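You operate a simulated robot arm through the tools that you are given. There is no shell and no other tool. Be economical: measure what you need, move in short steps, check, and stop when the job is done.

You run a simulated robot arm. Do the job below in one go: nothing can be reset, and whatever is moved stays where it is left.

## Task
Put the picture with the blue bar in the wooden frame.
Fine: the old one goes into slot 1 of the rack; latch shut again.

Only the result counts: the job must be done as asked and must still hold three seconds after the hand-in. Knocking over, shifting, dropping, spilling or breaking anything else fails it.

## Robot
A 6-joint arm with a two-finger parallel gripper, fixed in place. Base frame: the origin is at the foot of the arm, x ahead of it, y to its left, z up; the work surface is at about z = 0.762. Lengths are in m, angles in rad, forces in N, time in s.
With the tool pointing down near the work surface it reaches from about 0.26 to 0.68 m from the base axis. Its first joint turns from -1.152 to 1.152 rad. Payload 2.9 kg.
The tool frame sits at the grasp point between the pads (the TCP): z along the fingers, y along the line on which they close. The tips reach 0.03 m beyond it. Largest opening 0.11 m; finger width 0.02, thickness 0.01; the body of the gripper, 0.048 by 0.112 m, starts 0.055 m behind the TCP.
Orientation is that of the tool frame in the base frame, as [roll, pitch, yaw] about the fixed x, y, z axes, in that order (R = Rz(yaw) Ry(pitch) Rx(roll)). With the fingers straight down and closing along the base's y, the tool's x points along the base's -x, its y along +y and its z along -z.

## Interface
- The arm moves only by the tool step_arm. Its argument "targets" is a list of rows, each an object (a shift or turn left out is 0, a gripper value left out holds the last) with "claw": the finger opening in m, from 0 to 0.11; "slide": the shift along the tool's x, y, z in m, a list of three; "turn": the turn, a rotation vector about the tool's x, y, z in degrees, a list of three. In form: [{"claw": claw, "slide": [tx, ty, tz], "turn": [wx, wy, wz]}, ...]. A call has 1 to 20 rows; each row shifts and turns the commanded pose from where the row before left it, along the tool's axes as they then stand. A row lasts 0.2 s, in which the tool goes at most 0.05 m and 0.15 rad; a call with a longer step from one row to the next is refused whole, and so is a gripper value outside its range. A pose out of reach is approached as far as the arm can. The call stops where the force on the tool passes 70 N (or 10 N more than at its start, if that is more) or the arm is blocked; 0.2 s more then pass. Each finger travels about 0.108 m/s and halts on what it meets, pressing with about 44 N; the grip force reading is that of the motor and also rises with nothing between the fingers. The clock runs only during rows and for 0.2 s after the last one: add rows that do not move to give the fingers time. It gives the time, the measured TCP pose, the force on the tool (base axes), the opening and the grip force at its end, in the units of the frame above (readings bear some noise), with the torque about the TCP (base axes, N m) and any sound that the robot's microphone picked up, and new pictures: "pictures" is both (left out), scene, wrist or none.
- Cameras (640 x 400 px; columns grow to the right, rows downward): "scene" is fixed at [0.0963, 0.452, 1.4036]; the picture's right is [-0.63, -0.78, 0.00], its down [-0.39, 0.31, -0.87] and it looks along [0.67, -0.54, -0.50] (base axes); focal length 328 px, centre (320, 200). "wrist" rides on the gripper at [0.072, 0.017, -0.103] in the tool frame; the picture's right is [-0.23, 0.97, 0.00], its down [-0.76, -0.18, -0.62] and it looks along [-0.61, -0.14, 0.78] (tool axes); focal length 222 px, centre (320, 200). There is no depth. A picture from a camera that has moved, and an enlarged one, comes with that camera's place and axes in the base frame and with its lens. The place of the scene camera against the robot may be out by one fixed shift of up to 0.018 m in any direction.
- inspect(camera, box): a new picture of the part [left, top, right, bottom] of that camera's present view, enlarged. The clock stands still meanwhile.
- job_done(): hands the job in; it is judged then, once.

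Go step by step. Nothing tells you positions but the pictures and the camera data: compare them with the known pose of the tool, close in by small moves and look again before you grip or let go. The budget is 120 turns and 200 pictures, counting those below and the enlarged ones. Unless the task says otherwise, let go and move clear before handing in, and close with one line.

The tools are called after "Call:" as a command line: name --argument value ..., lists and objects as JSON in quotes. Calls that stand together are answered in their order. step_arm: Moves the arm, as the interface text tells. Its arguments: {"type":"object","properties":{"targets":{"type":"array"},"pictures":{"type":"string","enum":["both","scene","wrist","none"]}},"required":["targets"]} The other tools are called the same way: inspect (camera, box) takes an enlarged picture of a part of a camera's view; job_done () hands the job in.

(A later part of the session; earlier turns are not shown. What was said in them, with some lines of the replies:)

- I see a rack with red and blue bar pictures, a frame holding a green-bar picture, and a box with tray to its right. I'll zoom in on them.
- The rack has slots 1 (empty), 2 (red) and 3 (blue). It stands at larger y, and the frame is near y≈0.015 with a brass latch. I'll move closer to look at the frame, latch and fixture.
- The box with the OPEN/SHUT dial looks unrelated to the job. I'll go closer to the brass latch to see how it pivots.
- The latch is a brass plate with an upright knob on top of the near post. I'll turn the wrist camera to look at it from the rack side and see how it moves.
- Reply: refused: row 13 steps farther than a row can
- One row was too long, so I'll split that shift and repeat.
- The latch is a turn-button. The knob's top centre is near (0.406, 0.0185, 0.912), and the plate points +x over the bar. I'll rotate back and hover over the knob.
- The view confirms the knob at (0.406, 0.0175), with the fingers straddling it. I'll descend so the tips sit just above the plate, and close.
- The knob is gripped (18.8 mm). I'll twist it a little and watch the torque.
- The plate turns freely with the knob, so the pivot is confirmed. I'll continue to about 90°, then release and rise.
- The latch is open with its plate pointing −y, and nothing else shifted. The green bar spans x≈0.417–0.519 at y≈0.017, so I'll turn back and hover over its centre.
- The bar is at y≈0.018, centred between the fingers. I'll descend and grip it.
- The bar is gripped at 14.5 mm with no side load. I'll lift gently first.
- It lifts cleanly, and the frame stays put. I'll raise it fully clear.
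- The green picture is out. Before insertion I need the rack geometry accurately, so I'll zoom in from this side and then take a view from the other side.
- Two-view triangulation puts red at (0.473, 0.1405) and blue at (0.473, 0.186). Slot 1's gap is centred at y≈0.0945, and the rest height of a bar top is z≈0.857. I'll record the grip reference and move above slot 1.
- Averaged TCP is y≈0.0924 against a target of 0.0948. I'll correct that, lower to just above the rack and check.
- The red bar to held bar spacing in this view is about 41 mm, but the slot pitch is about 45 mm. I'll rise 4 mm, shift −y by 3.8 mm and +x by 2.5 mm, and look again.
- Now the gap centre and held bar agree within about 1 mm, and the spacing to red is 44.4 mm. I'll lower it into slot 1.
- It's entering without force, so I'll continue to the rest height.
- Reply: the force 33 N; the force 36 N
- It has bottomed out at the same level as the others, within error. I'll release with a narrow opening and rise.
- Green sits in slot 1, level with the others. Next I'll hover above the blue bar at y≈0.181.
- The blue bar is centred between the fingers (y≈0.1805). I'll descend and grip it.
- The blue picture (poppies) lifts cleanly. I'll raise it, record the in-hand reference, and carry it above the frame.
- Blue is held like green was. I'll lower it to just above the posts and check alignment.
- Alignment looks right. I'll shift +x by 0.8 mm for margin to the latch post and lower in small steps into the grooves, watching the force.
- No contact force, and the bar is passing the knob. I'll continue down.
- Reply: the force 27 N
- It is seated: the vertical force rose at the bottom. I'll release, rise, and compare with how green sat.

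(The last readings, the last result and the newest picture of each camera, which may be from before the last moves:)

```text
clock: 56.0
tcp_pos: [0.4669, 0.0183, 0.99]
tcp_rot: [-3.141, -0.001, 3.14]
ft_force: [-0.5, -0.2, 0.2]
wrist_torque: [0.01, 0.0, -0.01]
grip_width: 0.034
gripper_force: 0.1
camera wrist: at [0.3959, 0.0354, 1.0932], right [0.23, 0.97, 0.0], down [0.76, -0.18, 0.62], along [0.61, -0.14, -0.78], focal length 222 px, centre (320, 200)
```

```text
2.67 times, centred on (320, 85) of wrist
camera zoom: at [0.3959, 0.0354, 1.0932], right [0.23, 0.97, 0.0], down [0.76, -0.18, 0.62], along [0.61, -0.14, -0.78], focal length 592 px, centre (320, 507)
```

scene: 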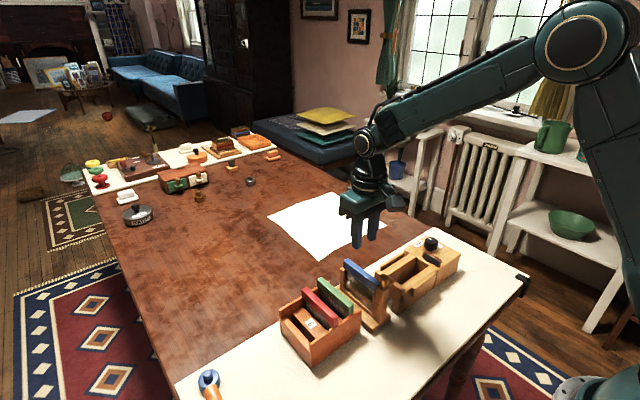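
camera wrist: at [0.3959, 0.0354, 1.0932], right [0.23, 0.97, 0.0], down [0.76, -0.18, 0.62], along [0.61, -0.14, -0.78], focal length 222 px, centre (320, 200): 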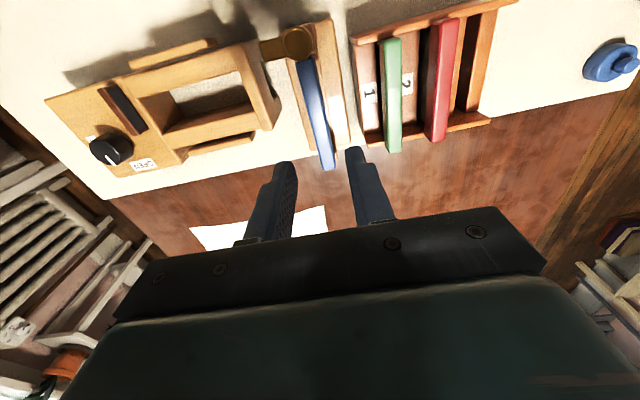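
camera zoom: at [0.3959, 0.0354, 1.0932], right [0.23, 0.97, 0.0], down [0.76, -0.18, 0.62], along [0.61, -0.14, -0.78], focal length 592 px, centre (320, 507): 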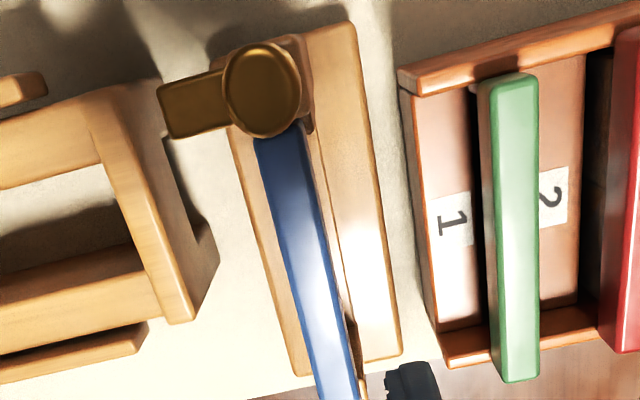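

The blue bar may sit slightly higher at its far end than green did, so I'll zoom in to check.

Call:
inspect --camera "scene" --box '[336, 250, 366, 280]'

Call:
inspect --camera "scene" --box '[365, 265, 395, 295]'

Call:
inspect --camera "scene" --box '[330, 230, 470, 330]'

```text
13.33 times, centred on (351, 265) of scene
camera zoom: at [0.0963, 0.452, 1.4036], right [-0.63, -0.78, 0.0], down [-0.39, 0.31, -0.87], along [0.67, -0.54, -0.5], focal length 4375 px, centre (-93, -667)
```

zoom: 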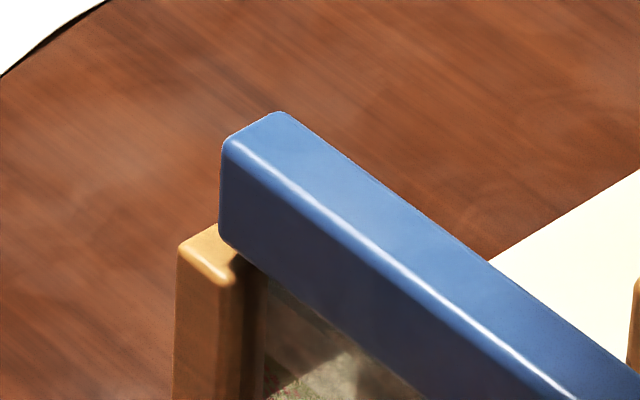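

```text
13.33 times, centred on (380, 280) of scene
camera zoom: at [0.0963, 0.452, 1.4036], right [-0.63, -0.78, 0.0], down [-0.39, 0.31, -0.87], along [0.67, -0.54, -0.5], focal length 4375 px, centre (-480, -867)
```

zoom: 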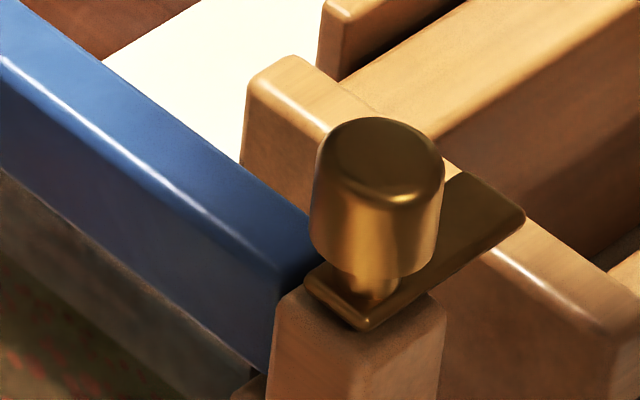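

```text
4.00 times, centred on (400, 280) of scene
camera zoom: at [0.0963, 0.452, 1.4036], right [-0.63, -0.78, 0.0], down [-0.39, 0.31, -0.87], along [0.67, -0.54, -0.5], focal length 1313 px, centre (0, -120)
```

zoom: 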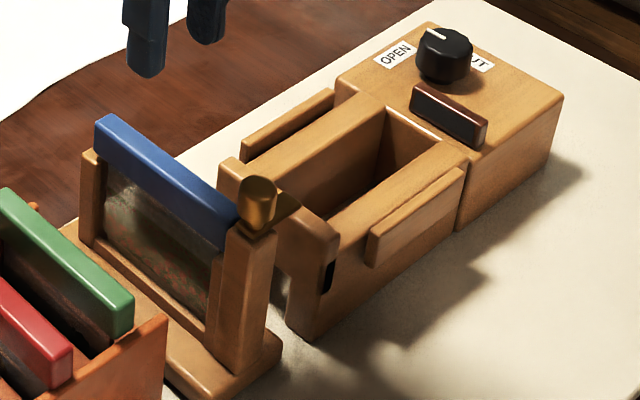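

Blue appears about 3–4 mm higher than green sat, so it may not be fully seated. I'll press gently on top of the bar's centre with closed fingertips so it can self-align in the grooves.

Call:
step_arm --targets '[{"claw": 0.0}, {}, {"slide": [0, 0, 0.03]}, {"slide": [0, 0, 0.025]}, {"slide": [0, 0, 0.009]}, {}]' --pictures "none"

Call:
step_arm --targets '[{"slide": [0, 0, 0.0025]}, {}]' --pictures "none"

Call:
inspect --camera "scene" --box '[340, 245, 400, 305]'

```text
clock: 57.4
tcp_pos: [0.4686, 0.0175, 0.9239]
tcp_rot: [-3.14, 0.0, -3.141]
ft_force: [0.3, -0.1, 0.2]
wrist_torque: [0.0, -0.01, 0.01]
grip_width: 0.0001
gripper_force: 37.2
```

```text
clock: 58.0
tcp_pos: [0.4682, 0.0176, 0.9216]
tcp_rot: [3.141, 0.002, 3.141]
ft_force: [-0.3, -0.6, 0.4]
wrist_torque: [-0.01, -0.03, -0.01]
grip_width: 0.0001
gripper_force: 37.9
```

```text
6.67 times, centred on (370, 275) of scene
camera zoom: at [0.0963, 0.452, 1.4036], right [-0.63, -0.78, 0.0], down [-0.39, 0.31, -0.87], along [0.67, -0.54, -0.5], focal length 2188 px, centre (-13, -300)
```

zoom: 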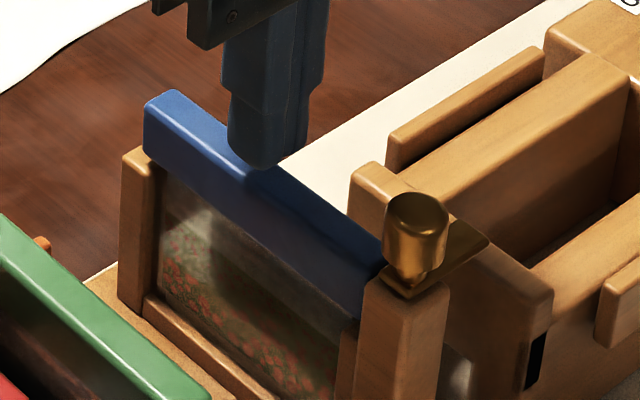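

Call:
step_arm --targets '[{"slide": [0, 0, 0.002]}, {}]' --pictures "none"

Call:
step_arm --targets '[{"slide": [0, 0, 0.002]}, {}]' --pictures "none"

Call:
step_arm --targets '[{"slide": [0, 0, 0.0015]}, {}]' --pictures "none"

```text
clock: 58.6
tcp_pos: [0.4684, 0.0179, 0.92]
tcp_rot: [3.141, -0.001, -3.141]
ft_force: [-0.4, -1.0, -0.2]
wrist_torque: [0.03, -0.01, 0.05]
grip_width: 0.0
gripper_force: 37.8
```

```text
clock: 59.2
tcp_pos: [0.4681, 0.0166, 0.9176]
tcp_rot: [-3.14, 0.0, -3.141]
ft_force: [-0.4, -0.2, 0.5]
wrist_torque: [-0.03, 0.0, -0.01]
grip_width: 0.0
gripper_force: 37.8
```

```text
clock: 59.8
tcp_pos: [0.4672, 0.0173, 0.9166]
tcp_rot: [3.14, -0.001, -3.141]
ft_force: [0.3, 0.2, -0.8]
wrist_torque: [0.04, 0.0, 0.01]
grip_width: 0.0
gripper_force: 38.0
```

Call:
step_arm --targets '[{"slide": [0, 0, 0.0015]}, {}]' --pictures "none"

Call:
step_arm --targets '[{"slide": [0, 0, 0.0015]}, {}]' --pictures "none"

Call:
step_arm --targets '[{"slide": [0, 0, 0.0015]}, {}]' --pictures "none"

Call:
inspect --camera "scene" --box '[340, 245, 400, 305]'

```text
clock: 60.4
tcp_pos: [0.4697, 0.0171, 0.9154]
tcp_rot: [-3.141, 0.0, -3.141]
ft_force: [-0.9, 0.3, -0.1]
wrist_torque: [-0.02, 0.01, 0.0]
grip_width: 0.0
gripper_force: 37.8
```

```text
clock: 61.0
tcp_pos: [0.4683, 0.0172, 0.9154]
tcp_rot: [3.141, 0.001, -3.14]
ft_force: [-0.1, -0.6, -0.3]
wrist_torque: [-0.01, 0.02, -0.01]
grip_width: 0.0
gripper_force: 37.6
```

```text
clock: 61.6
tcp_pos: [0.4686, 0.0176, 0.9137]
tcp_rot: [3.141, 0.0, -3.141]
ft_force: [-0.7, -0.1, -0.7]
wrist_torque: [0.02, 0.01, 0.02]
grip_width: 0.0
gripper_force: 37.9
```

```text
6.67 times, centred on (370, 275) of scene
camera zoom: at [0.0963, 0.452, 1.4036], right [-0.63, -0.78, 0.0], down [-0.39, 0.31, -0.87], along [0.67, -0.54, -0.5], focal length 2188 px, centre (-13, -300)
```

zoom: 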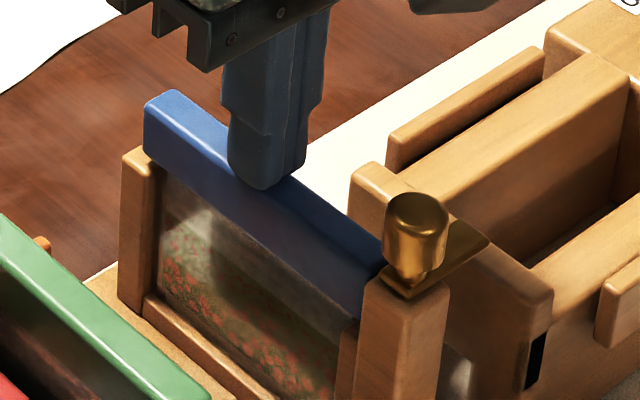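

Call:
step_arm --targets '[{"slide": [0, 0, 0.0015]}, {}]' --pictures "none"

Call:
step_arm --targets '[{"slide": [0, 0, 0.0015]}, {}]' --pictures "none"

Call:
step_arm --targets '[{"slide": [0, 0, 0.001]}, {}]' --pictures "none"

```text
clock: 62.2
tcp_pos: [0.4684, 0.0178, 0.9116]
tcp_rot: [3.139, 0.0, -3.141]
ft_force: [-2.3, -0.3, 7.8]
wrist_torque: [-0.04, 0.06, 0.06]
grip_width: 0.0
gripper_force: 37.9
```

```text
clock: 62.8
tcp_pos: [0.4687, 0.0182, 0.9118]
tcp_rot: [-3.141, 0.002, 3.14]
ft_force: [-11.4, -3.0, 36.1]
wrist_torque: [-0.1, 0.36, 0.01]
grip_width: 0.0
gripper_force: 37.4
```

```text
clock: 63.4
tcp_pos: [0.4686, 0.017, 0.9079]
tcp_rot: [-3.14, -0.003, -3.141]
ft_force: [1.1, 1.0, 3.8]
wrist_torque: [0.03, -0.12, 0.04]
grip_width: 0.0
gripper_force: 37.8
```

It popped down about 3.5 mm under 36 N and the force dropped. I'll check the seating.

Call:
step_arm --targets '[{"slide": [0, 0, 0.0015]}, {}]' --pictures "none"

Call:
inspect --camera "scene" --box '[340, 245, 400, 305]'

Call:
inspect --camera "scene" --box '[330, 230, 470, 330]'

```text
clock: 64.0
tcp_pos: [0.4687, 0.0183, 0.9077]
tcp_rot: [3.141, -0.001, 3.14]
ft_force: [-5.6, 4.1, 11.1]
wrist_torque: [0.14, 0.12, 0.02]
grip_width: 0.0
gripper_force: 37.7
```

```text
6.67 times, centred on (370, 275) of scene
camera zoom: at [0.096, 0.4521, 1.4036], right [-0.63, -0.78, 0.0], down [-0.39, 0.31, -0.87], along [0.67, -0.54, -0.5], focal length 2188 px, centre (-13, -300)
```

zoom: 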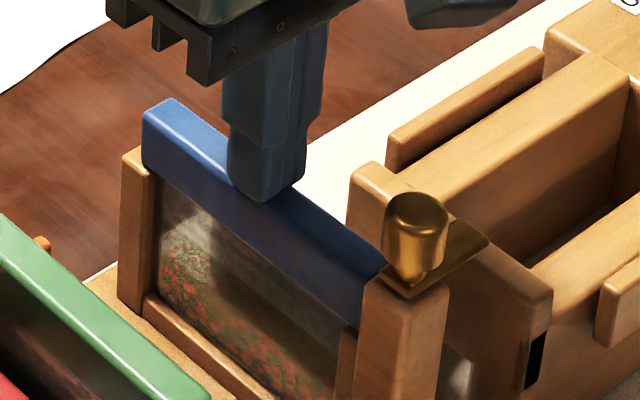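

```text
4.00 times, centred on (400, 280) of scene
camera zoom: at [0.096, 0.4521, 1.4036], right [-0.63, -0.78, 0.0], down [-0.39, 0.31, -0.87], along [0.67, -0.54, -0.5], focal length 1313 px, centre (0, -120)
```

zoom: 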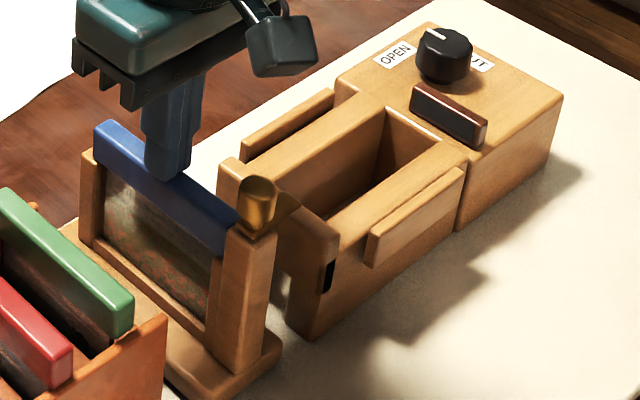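

The blue bar now matches green's original position, so it's seated. Next I'll rise, move over the knob with the fingers turned 90°, and regrip the latch knob.

Call:
step_arm --targets '[{"slide": [0, 0, -0.03]}, {"slide": [0, 0, -0.03]}, {"slide": [0.0323, -0.0004, -0.02], "claw": 0.05}, {"slide": [0.032, -0.0004, 0]}, {"turn": [0, 0, 8.5]}, {"turn": [0, 0, 8.5]}, {"turn": [0, 0, 8.5]}, {"turn": [0, 0, 8.5]}, {"turn": [0, 0, 8.5]}, {"turn": [0, 0, 8.5]}, {"turn": [0, 0, 8.5]}, {"turn": [0, 0, 8.5]}, {"turn": [0, 0, 8.5]}, {"turn": [0, 0, 8.5]}, {"turn": [0, 0, 5]}, {"slide": [0, 0, 0.02]}, {}]' --pictures "wrist"

Call:
inspect --camera "wrist" --box '[240, 80, 440, 225]'

Call:
inspect --camera "scene" --box '[340, 225, 420, 315]'

Call:
step_arm --targets '[{}]' --pictures "none"

```text
clock: 67.6
tcp_pos: [0.4041, 0.0159, 0.9682]
tcp_rot: [-3.141, 0.0, 1.57]
ft_force: [0.1, 0.5, 0.5]
wrist_torque: [-0.03, -0.04, -0.04]
grip_width: 0.0504
gripper_force: 0.1
camera wrist: at [0.4214, 0.0892, 1.0709], right [0.97, -0.23, 0.0], down [-0.18, -0.76, 0.62], along [-0.14, -0.61, -0.78], focal length 222 px, centre (320, 200)
```

wrist: 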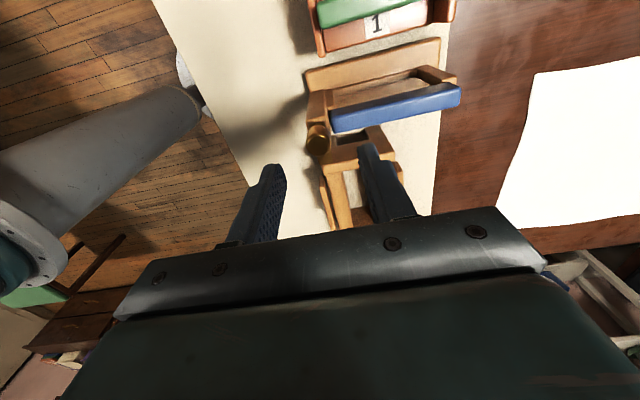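

```text
2.76 times, centred on (340, 152) of wrist
camera zoom: at [0.4214, 0.0892, 1.0709], right [0.97, -0.23, 0.0], down [-0.18, -0.76, 0.62], along [-0.14, -0.61, -0.78], focal length 613 px, centre (265, 331)
```

zoom: 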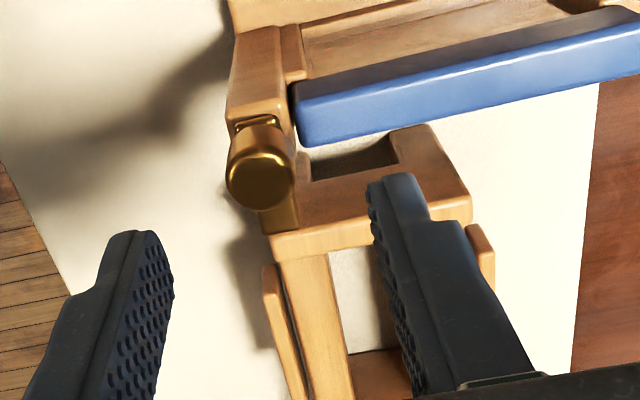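

```text
4.44 times, centred on (380, 270) of scene
camera zoom: at [0.0963, 0.452, 1.4036], right [-0.63, -0.78, 0.0], down [-0.39, 0.31, -0.87], along [0.67, -0.54, -0.5], focal length 1458 px, centre (53, -111)
```

zoom: 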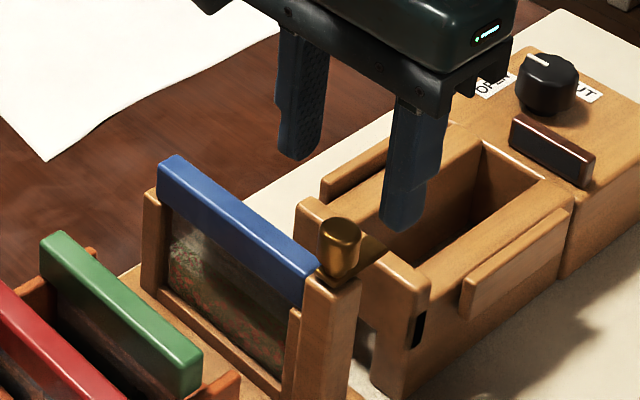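

```text
clock: 68.0
tcp_pos: [0.4042, 0.0168, 0.9682]
tcp_rot: [-3.14, -0.002, 1.569]
ft_force: [-0.2, -0.2, 0.3]
wrist_torque: [-0.01, -0.01, 0.0]
grip_width: 0.0499
gripper_force: 0.0
```

The knob is centred between the fingers. I'll descend and grip.

Call:
step_arm --targets '[{"slide": [0, 0, 0.02]}, {"slide": [0, 0, 0.012]}, {"slide": [0, 0, 0.006]}, {"claw": 0.012}, {}, {}, {}]' --pictures "none"

Call:
inspect --camera "scene" --box '[360, 250, 420, 300]'

```text
clock: 69.6
tcp_pos: [0.4024, 0.0165, 0.9297]
tcp_rot: [-3.138, 0.001, 1.57]
ft_force: [-5.0, 0.1, 0.9]
wrist_torque: [0.01, -0.12, 0.03]
grip_width: 0.0185
gripper_force: 44.0
```

```text
8.00 times, centred on (390, 275) of scene
camera zoom: at [0.0961, 0.452, 1.4036], right [-0.63, -0.78, 0.0], down [-0.39, 0.31, -0.87], along [0.67, -0.54, -0.5], focal length 2625 px, centre (-240, -400)
```

zoom: 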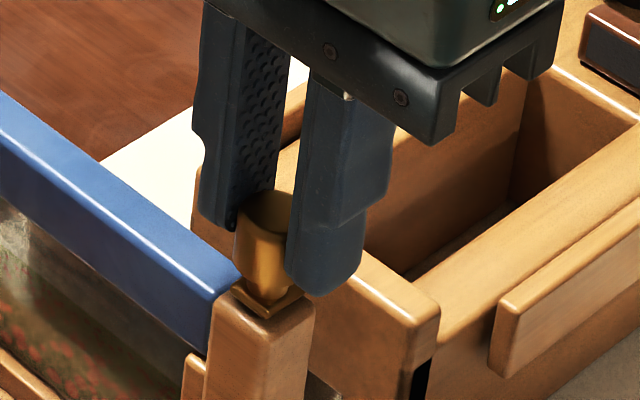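

Call:
step_arm --targets '[{"slide": [0, -0.0006, 0]}, {"turn": [0, 0, -8]}, {"turn": [0, 0, -8]}, {"turn": [0, 0, -8]}, {"turn": [0, 0, -8]}, {"turn": [0, 0, -8]}, {"turn": [0, 0, -8]}]' --pictures "none"

Call:
inspect --camera "scene" --box '[360, 250, 420, 300]'

```text
clock: 71.2
tcp_pos: [0.4049, 0.0164, 0.9299]
tcp_rot: [3.139, 0.001, 2.414]
ft_force: [4.1, 9.6, 8.4]
wrist_torque: [1.01, 0.23, -0.01]
grip_width: 0.0188
gripper_force: 43.9
```

```text
8.00 times, centred on (390, 275) of scene
camera zoom: at [0.0963, 0.4522, 1.4035], right [-0.63, -0.78, 0.0], down [-0.39, 0.31, -0.87], along [0.67, -0.54, -0.5], focal length 2625 px, centre (-240, -400)
```

zoom: 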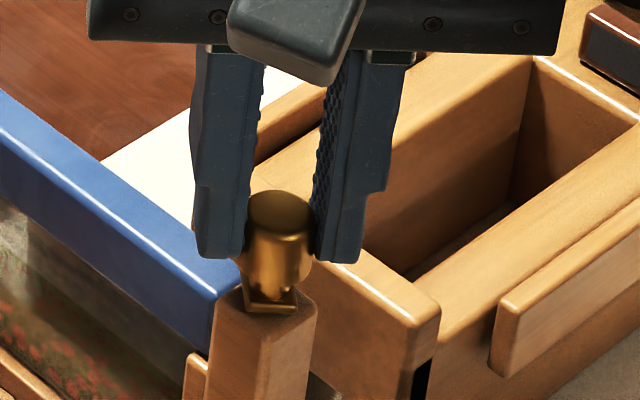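

A small lateral load appears along the closing axis, so I'll ease it and finish the turn.

Call:
step_arm --targets '[{"slide": [0, 0.0009, 0]}, {}]' --pictures "none"

Call:
step_arm --targets '[{"turn": [0, 0, -7]}, {"turn": [0, 0, -7]}, {"turn": [0, 0, -7]}]' --pictures "none"

Call:
inspect --camera "scene" --box '[360, 250, 420, 300]'

```text
clock: 71.8
tcp_pos: [0.4044, 0.0165, 0.93]
tcp_rot: [-3.142, 0.002, 2.409]
ft_force: [3.6, 7.1, 14.5]
wrist_torque: [0.45, -0.09, -0.01]
grip_width: 0.0186
gripper_force: 43.8
```

```text
clock: 72.6
tcp_pos: [0.4039, 0.0172, 0.9301]
tcp_rot: [3.142, 0.002, 2.777]
ft_force: [6.7, 5.0, 10.6]
wrist_torque: [0.29, -0.75, 0.0]
grip_width: 0.0187
gripper_force: 44.0
```

```text
8.00 times, centred on (390, 275) of scene
camera zoom: at [0.0963, 0.4521, 1.4035], right [-0.63, -0.78, 0.0], down [-0.39, 0.31, -0.87], along [0.67, -0.54, -0.5], focal length 2625 px, centre (-240, -400)
```

zoom: 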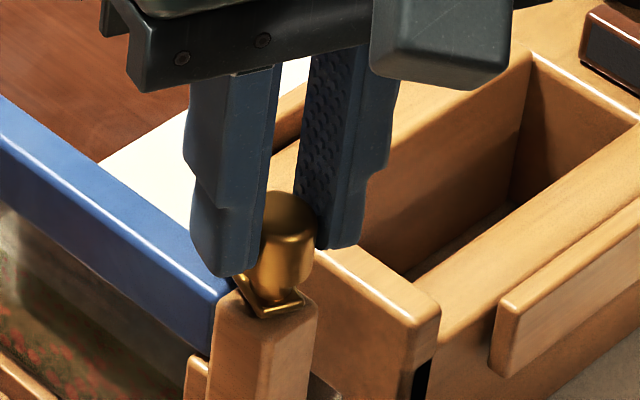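

Call:
step_arm --targets '[{"slide": [0, 0, -0.0004], "turn": [0, 0, -7]}, {"turn": [0, 0, -7]}, {"turn": [0, 0, -7]}, {}]' --pictures "none"

Call:
inspect --camera "scene" --box '[360, 250, 420, 300]'

```text
clock: 73.6
tcp_pos: [0.4032, 0.0165, 0.9288]
tcp_rot: [3.14, 0.001, 3.141]
ft_force: [6.6, 0.6, 12.4]
wrist_torque: [0.32, -0.19, 0.04]
grip_width: 0.0188
gripper_force: 44.1
```

```text
8.00 times, centred on (390, 275) of scene
camera zoom: at [0.0963, 0.4519, 1.4036], right [-0.63, -0.78, 0.0], down [-0.39, 0.31, -0.87], along [0.67, -0.54, -0.5], focal length 2625 px, centre (-240, -400)
```

zoom: 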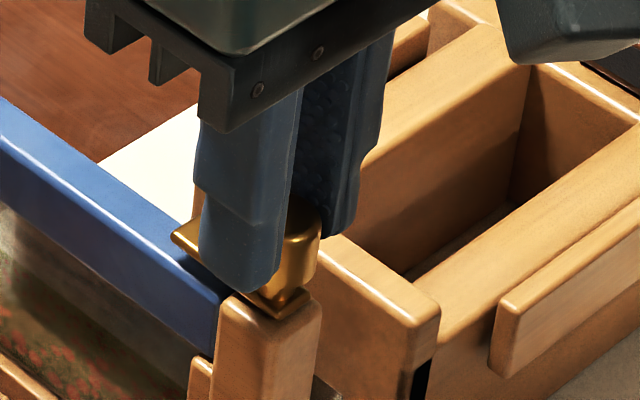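

The plate is back over the bar. I'll release and rise straight up.

Call:
step_arm --targets '[{"claw": 0.05}, {}, {}, {"slide": [0, 0, -0.03]}, {"slide": [0, 0, -0.04]}, {"slide": [0.02, 0, -0.04]}, {"slide": [0.03, 0, -0.03]}, {}]' --pictures "both"

Call:
inspect --camera "scene" --box '[360, 250, 420, 300]'

Call:
inspect --camera "scene" --box '[260, 220, 480, 370]'

Call:
inspect --camera "wrist" --box '[220, 60, 420, 210]'

```text
clock: 75.4
tcp_pos: [0.3527, 0.016, 1.0693]
tcp_rot: [-3.141, -0.001, 3.14]
ft_force: [0.2, -1.0, -1.3]
wrist_torque: [0.02, 0.0, -0.01]
grip_width: 0.0502
gripper_force: 0.1
camera wrist: at [0.2806, 0.0335, 1.1727], right [0.23, 0.97, 0.0], down [0.76, -0.18, 0.62], along [0.61, -0.14, -0.78], focal length 222 px, centre (320, 200)
```

scene: 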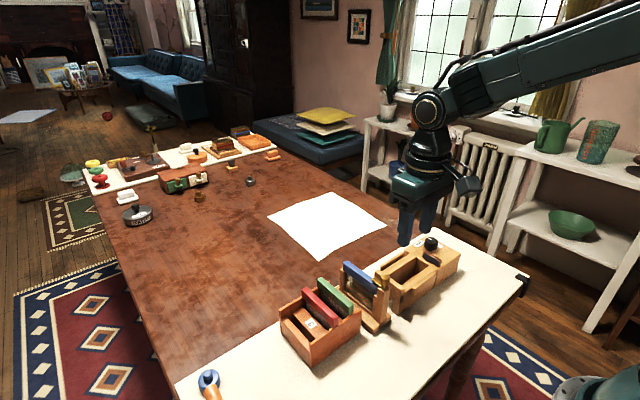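
wrist: 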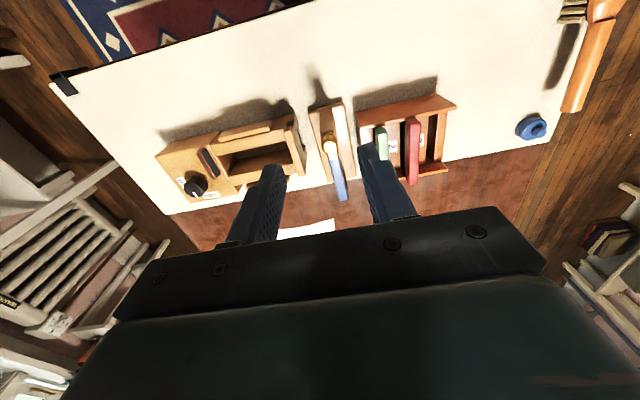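

```text
8.00 times, centred on (390, 275) of scene
camera zoom: at [0.0963, 0.452, 1.4036], right [-0.63, -0.78, 0.0], down [-0.39, 0.31, -0.87], along [0.67, -0.54, -0.5], focal length 2625 px, centre (-240, -400)
```

zoom: 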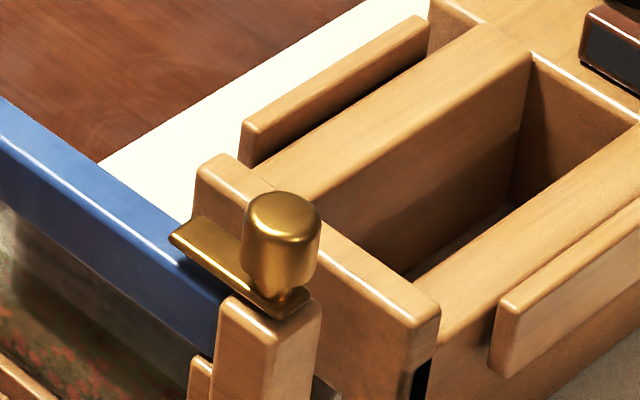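

```text
2.67 times, centred on (370, 295) of scene
camera zoom: at [0.0963, 0.452, 1.4036], right [-0.63, -0.78, 0.0], down [-0.39, 0.31, -0.87], along [0.67, -0.54, -0.5], focal length 875 px, centre (187, -53)
```

zoom: 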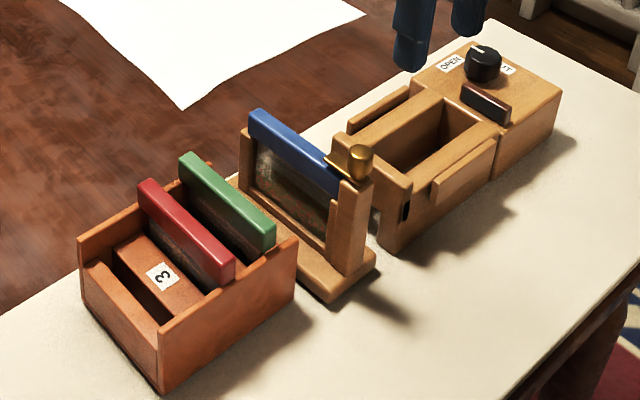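

```text
2.67 times, centred on (320, 135) of wrist
camera zoom: at [0.2806, 0.0335, 1.1727], right [0.23, 0.97, 0.0], down [0.76, -0.18, 0.62], along [0.61, -0.14, -0.78], focal length 592 px, centre (320, 373)
```

zoom: 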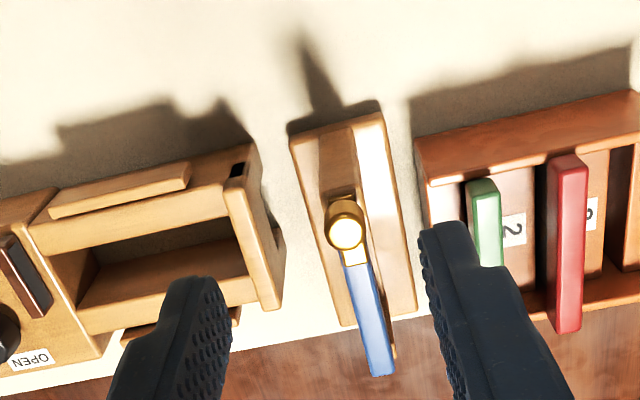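

The frame and latch match the original closed state. As a last check, I'll compare green's depth in slot 1 against red.

Call:
inspect --camera "scene" --box '[325, 285, 365, 335]'

Call:
inspect --camera "scene" --box '[300, 265, 345, 310]'

```text
8.00 times, centred on (345, 310) of scene
camera zoom: at [0.0963, 0.452, 1.4036], right [-0.63, -0.78, 0.0], down [-0.39, 0.31, -0.87], along [0.67, -0.54, -0.5], focal length 2625 px, centre (120, -680)
```

zoom: 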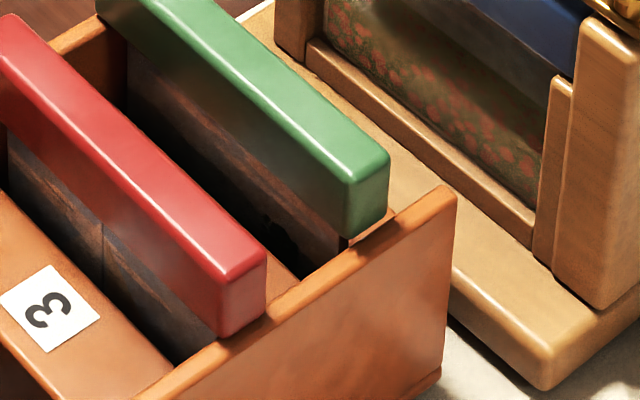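

```text
8.89 times, centred on (322, 288) of scene
camera zoom: at [0.0963, 0.452, 1.4036], right [-0.63, -0.78, 0.0], down [-0.39, 0.31, -0.87], along [0.67, -0.54, -0.5], focal length 2917 px, centre (298, -578)
```

zoom: 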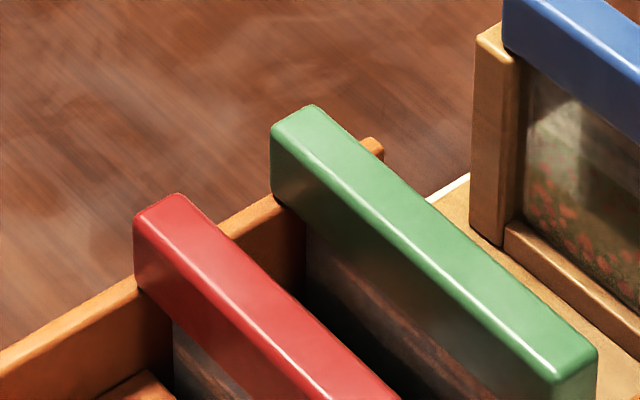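

Green rests on the rack walls exactly as red does. Blue is seated in the frame with the latch shut, and the arm is clear, so I'm handing in.

Call:
job_done

```text
The job is handed in.
```

The blue-bar picture is in the wooden frame with the latch shut, and the old green-bar picture is in slot 1 of the rack. The arm is clear, and I saw nothing else moved in the final pictures.
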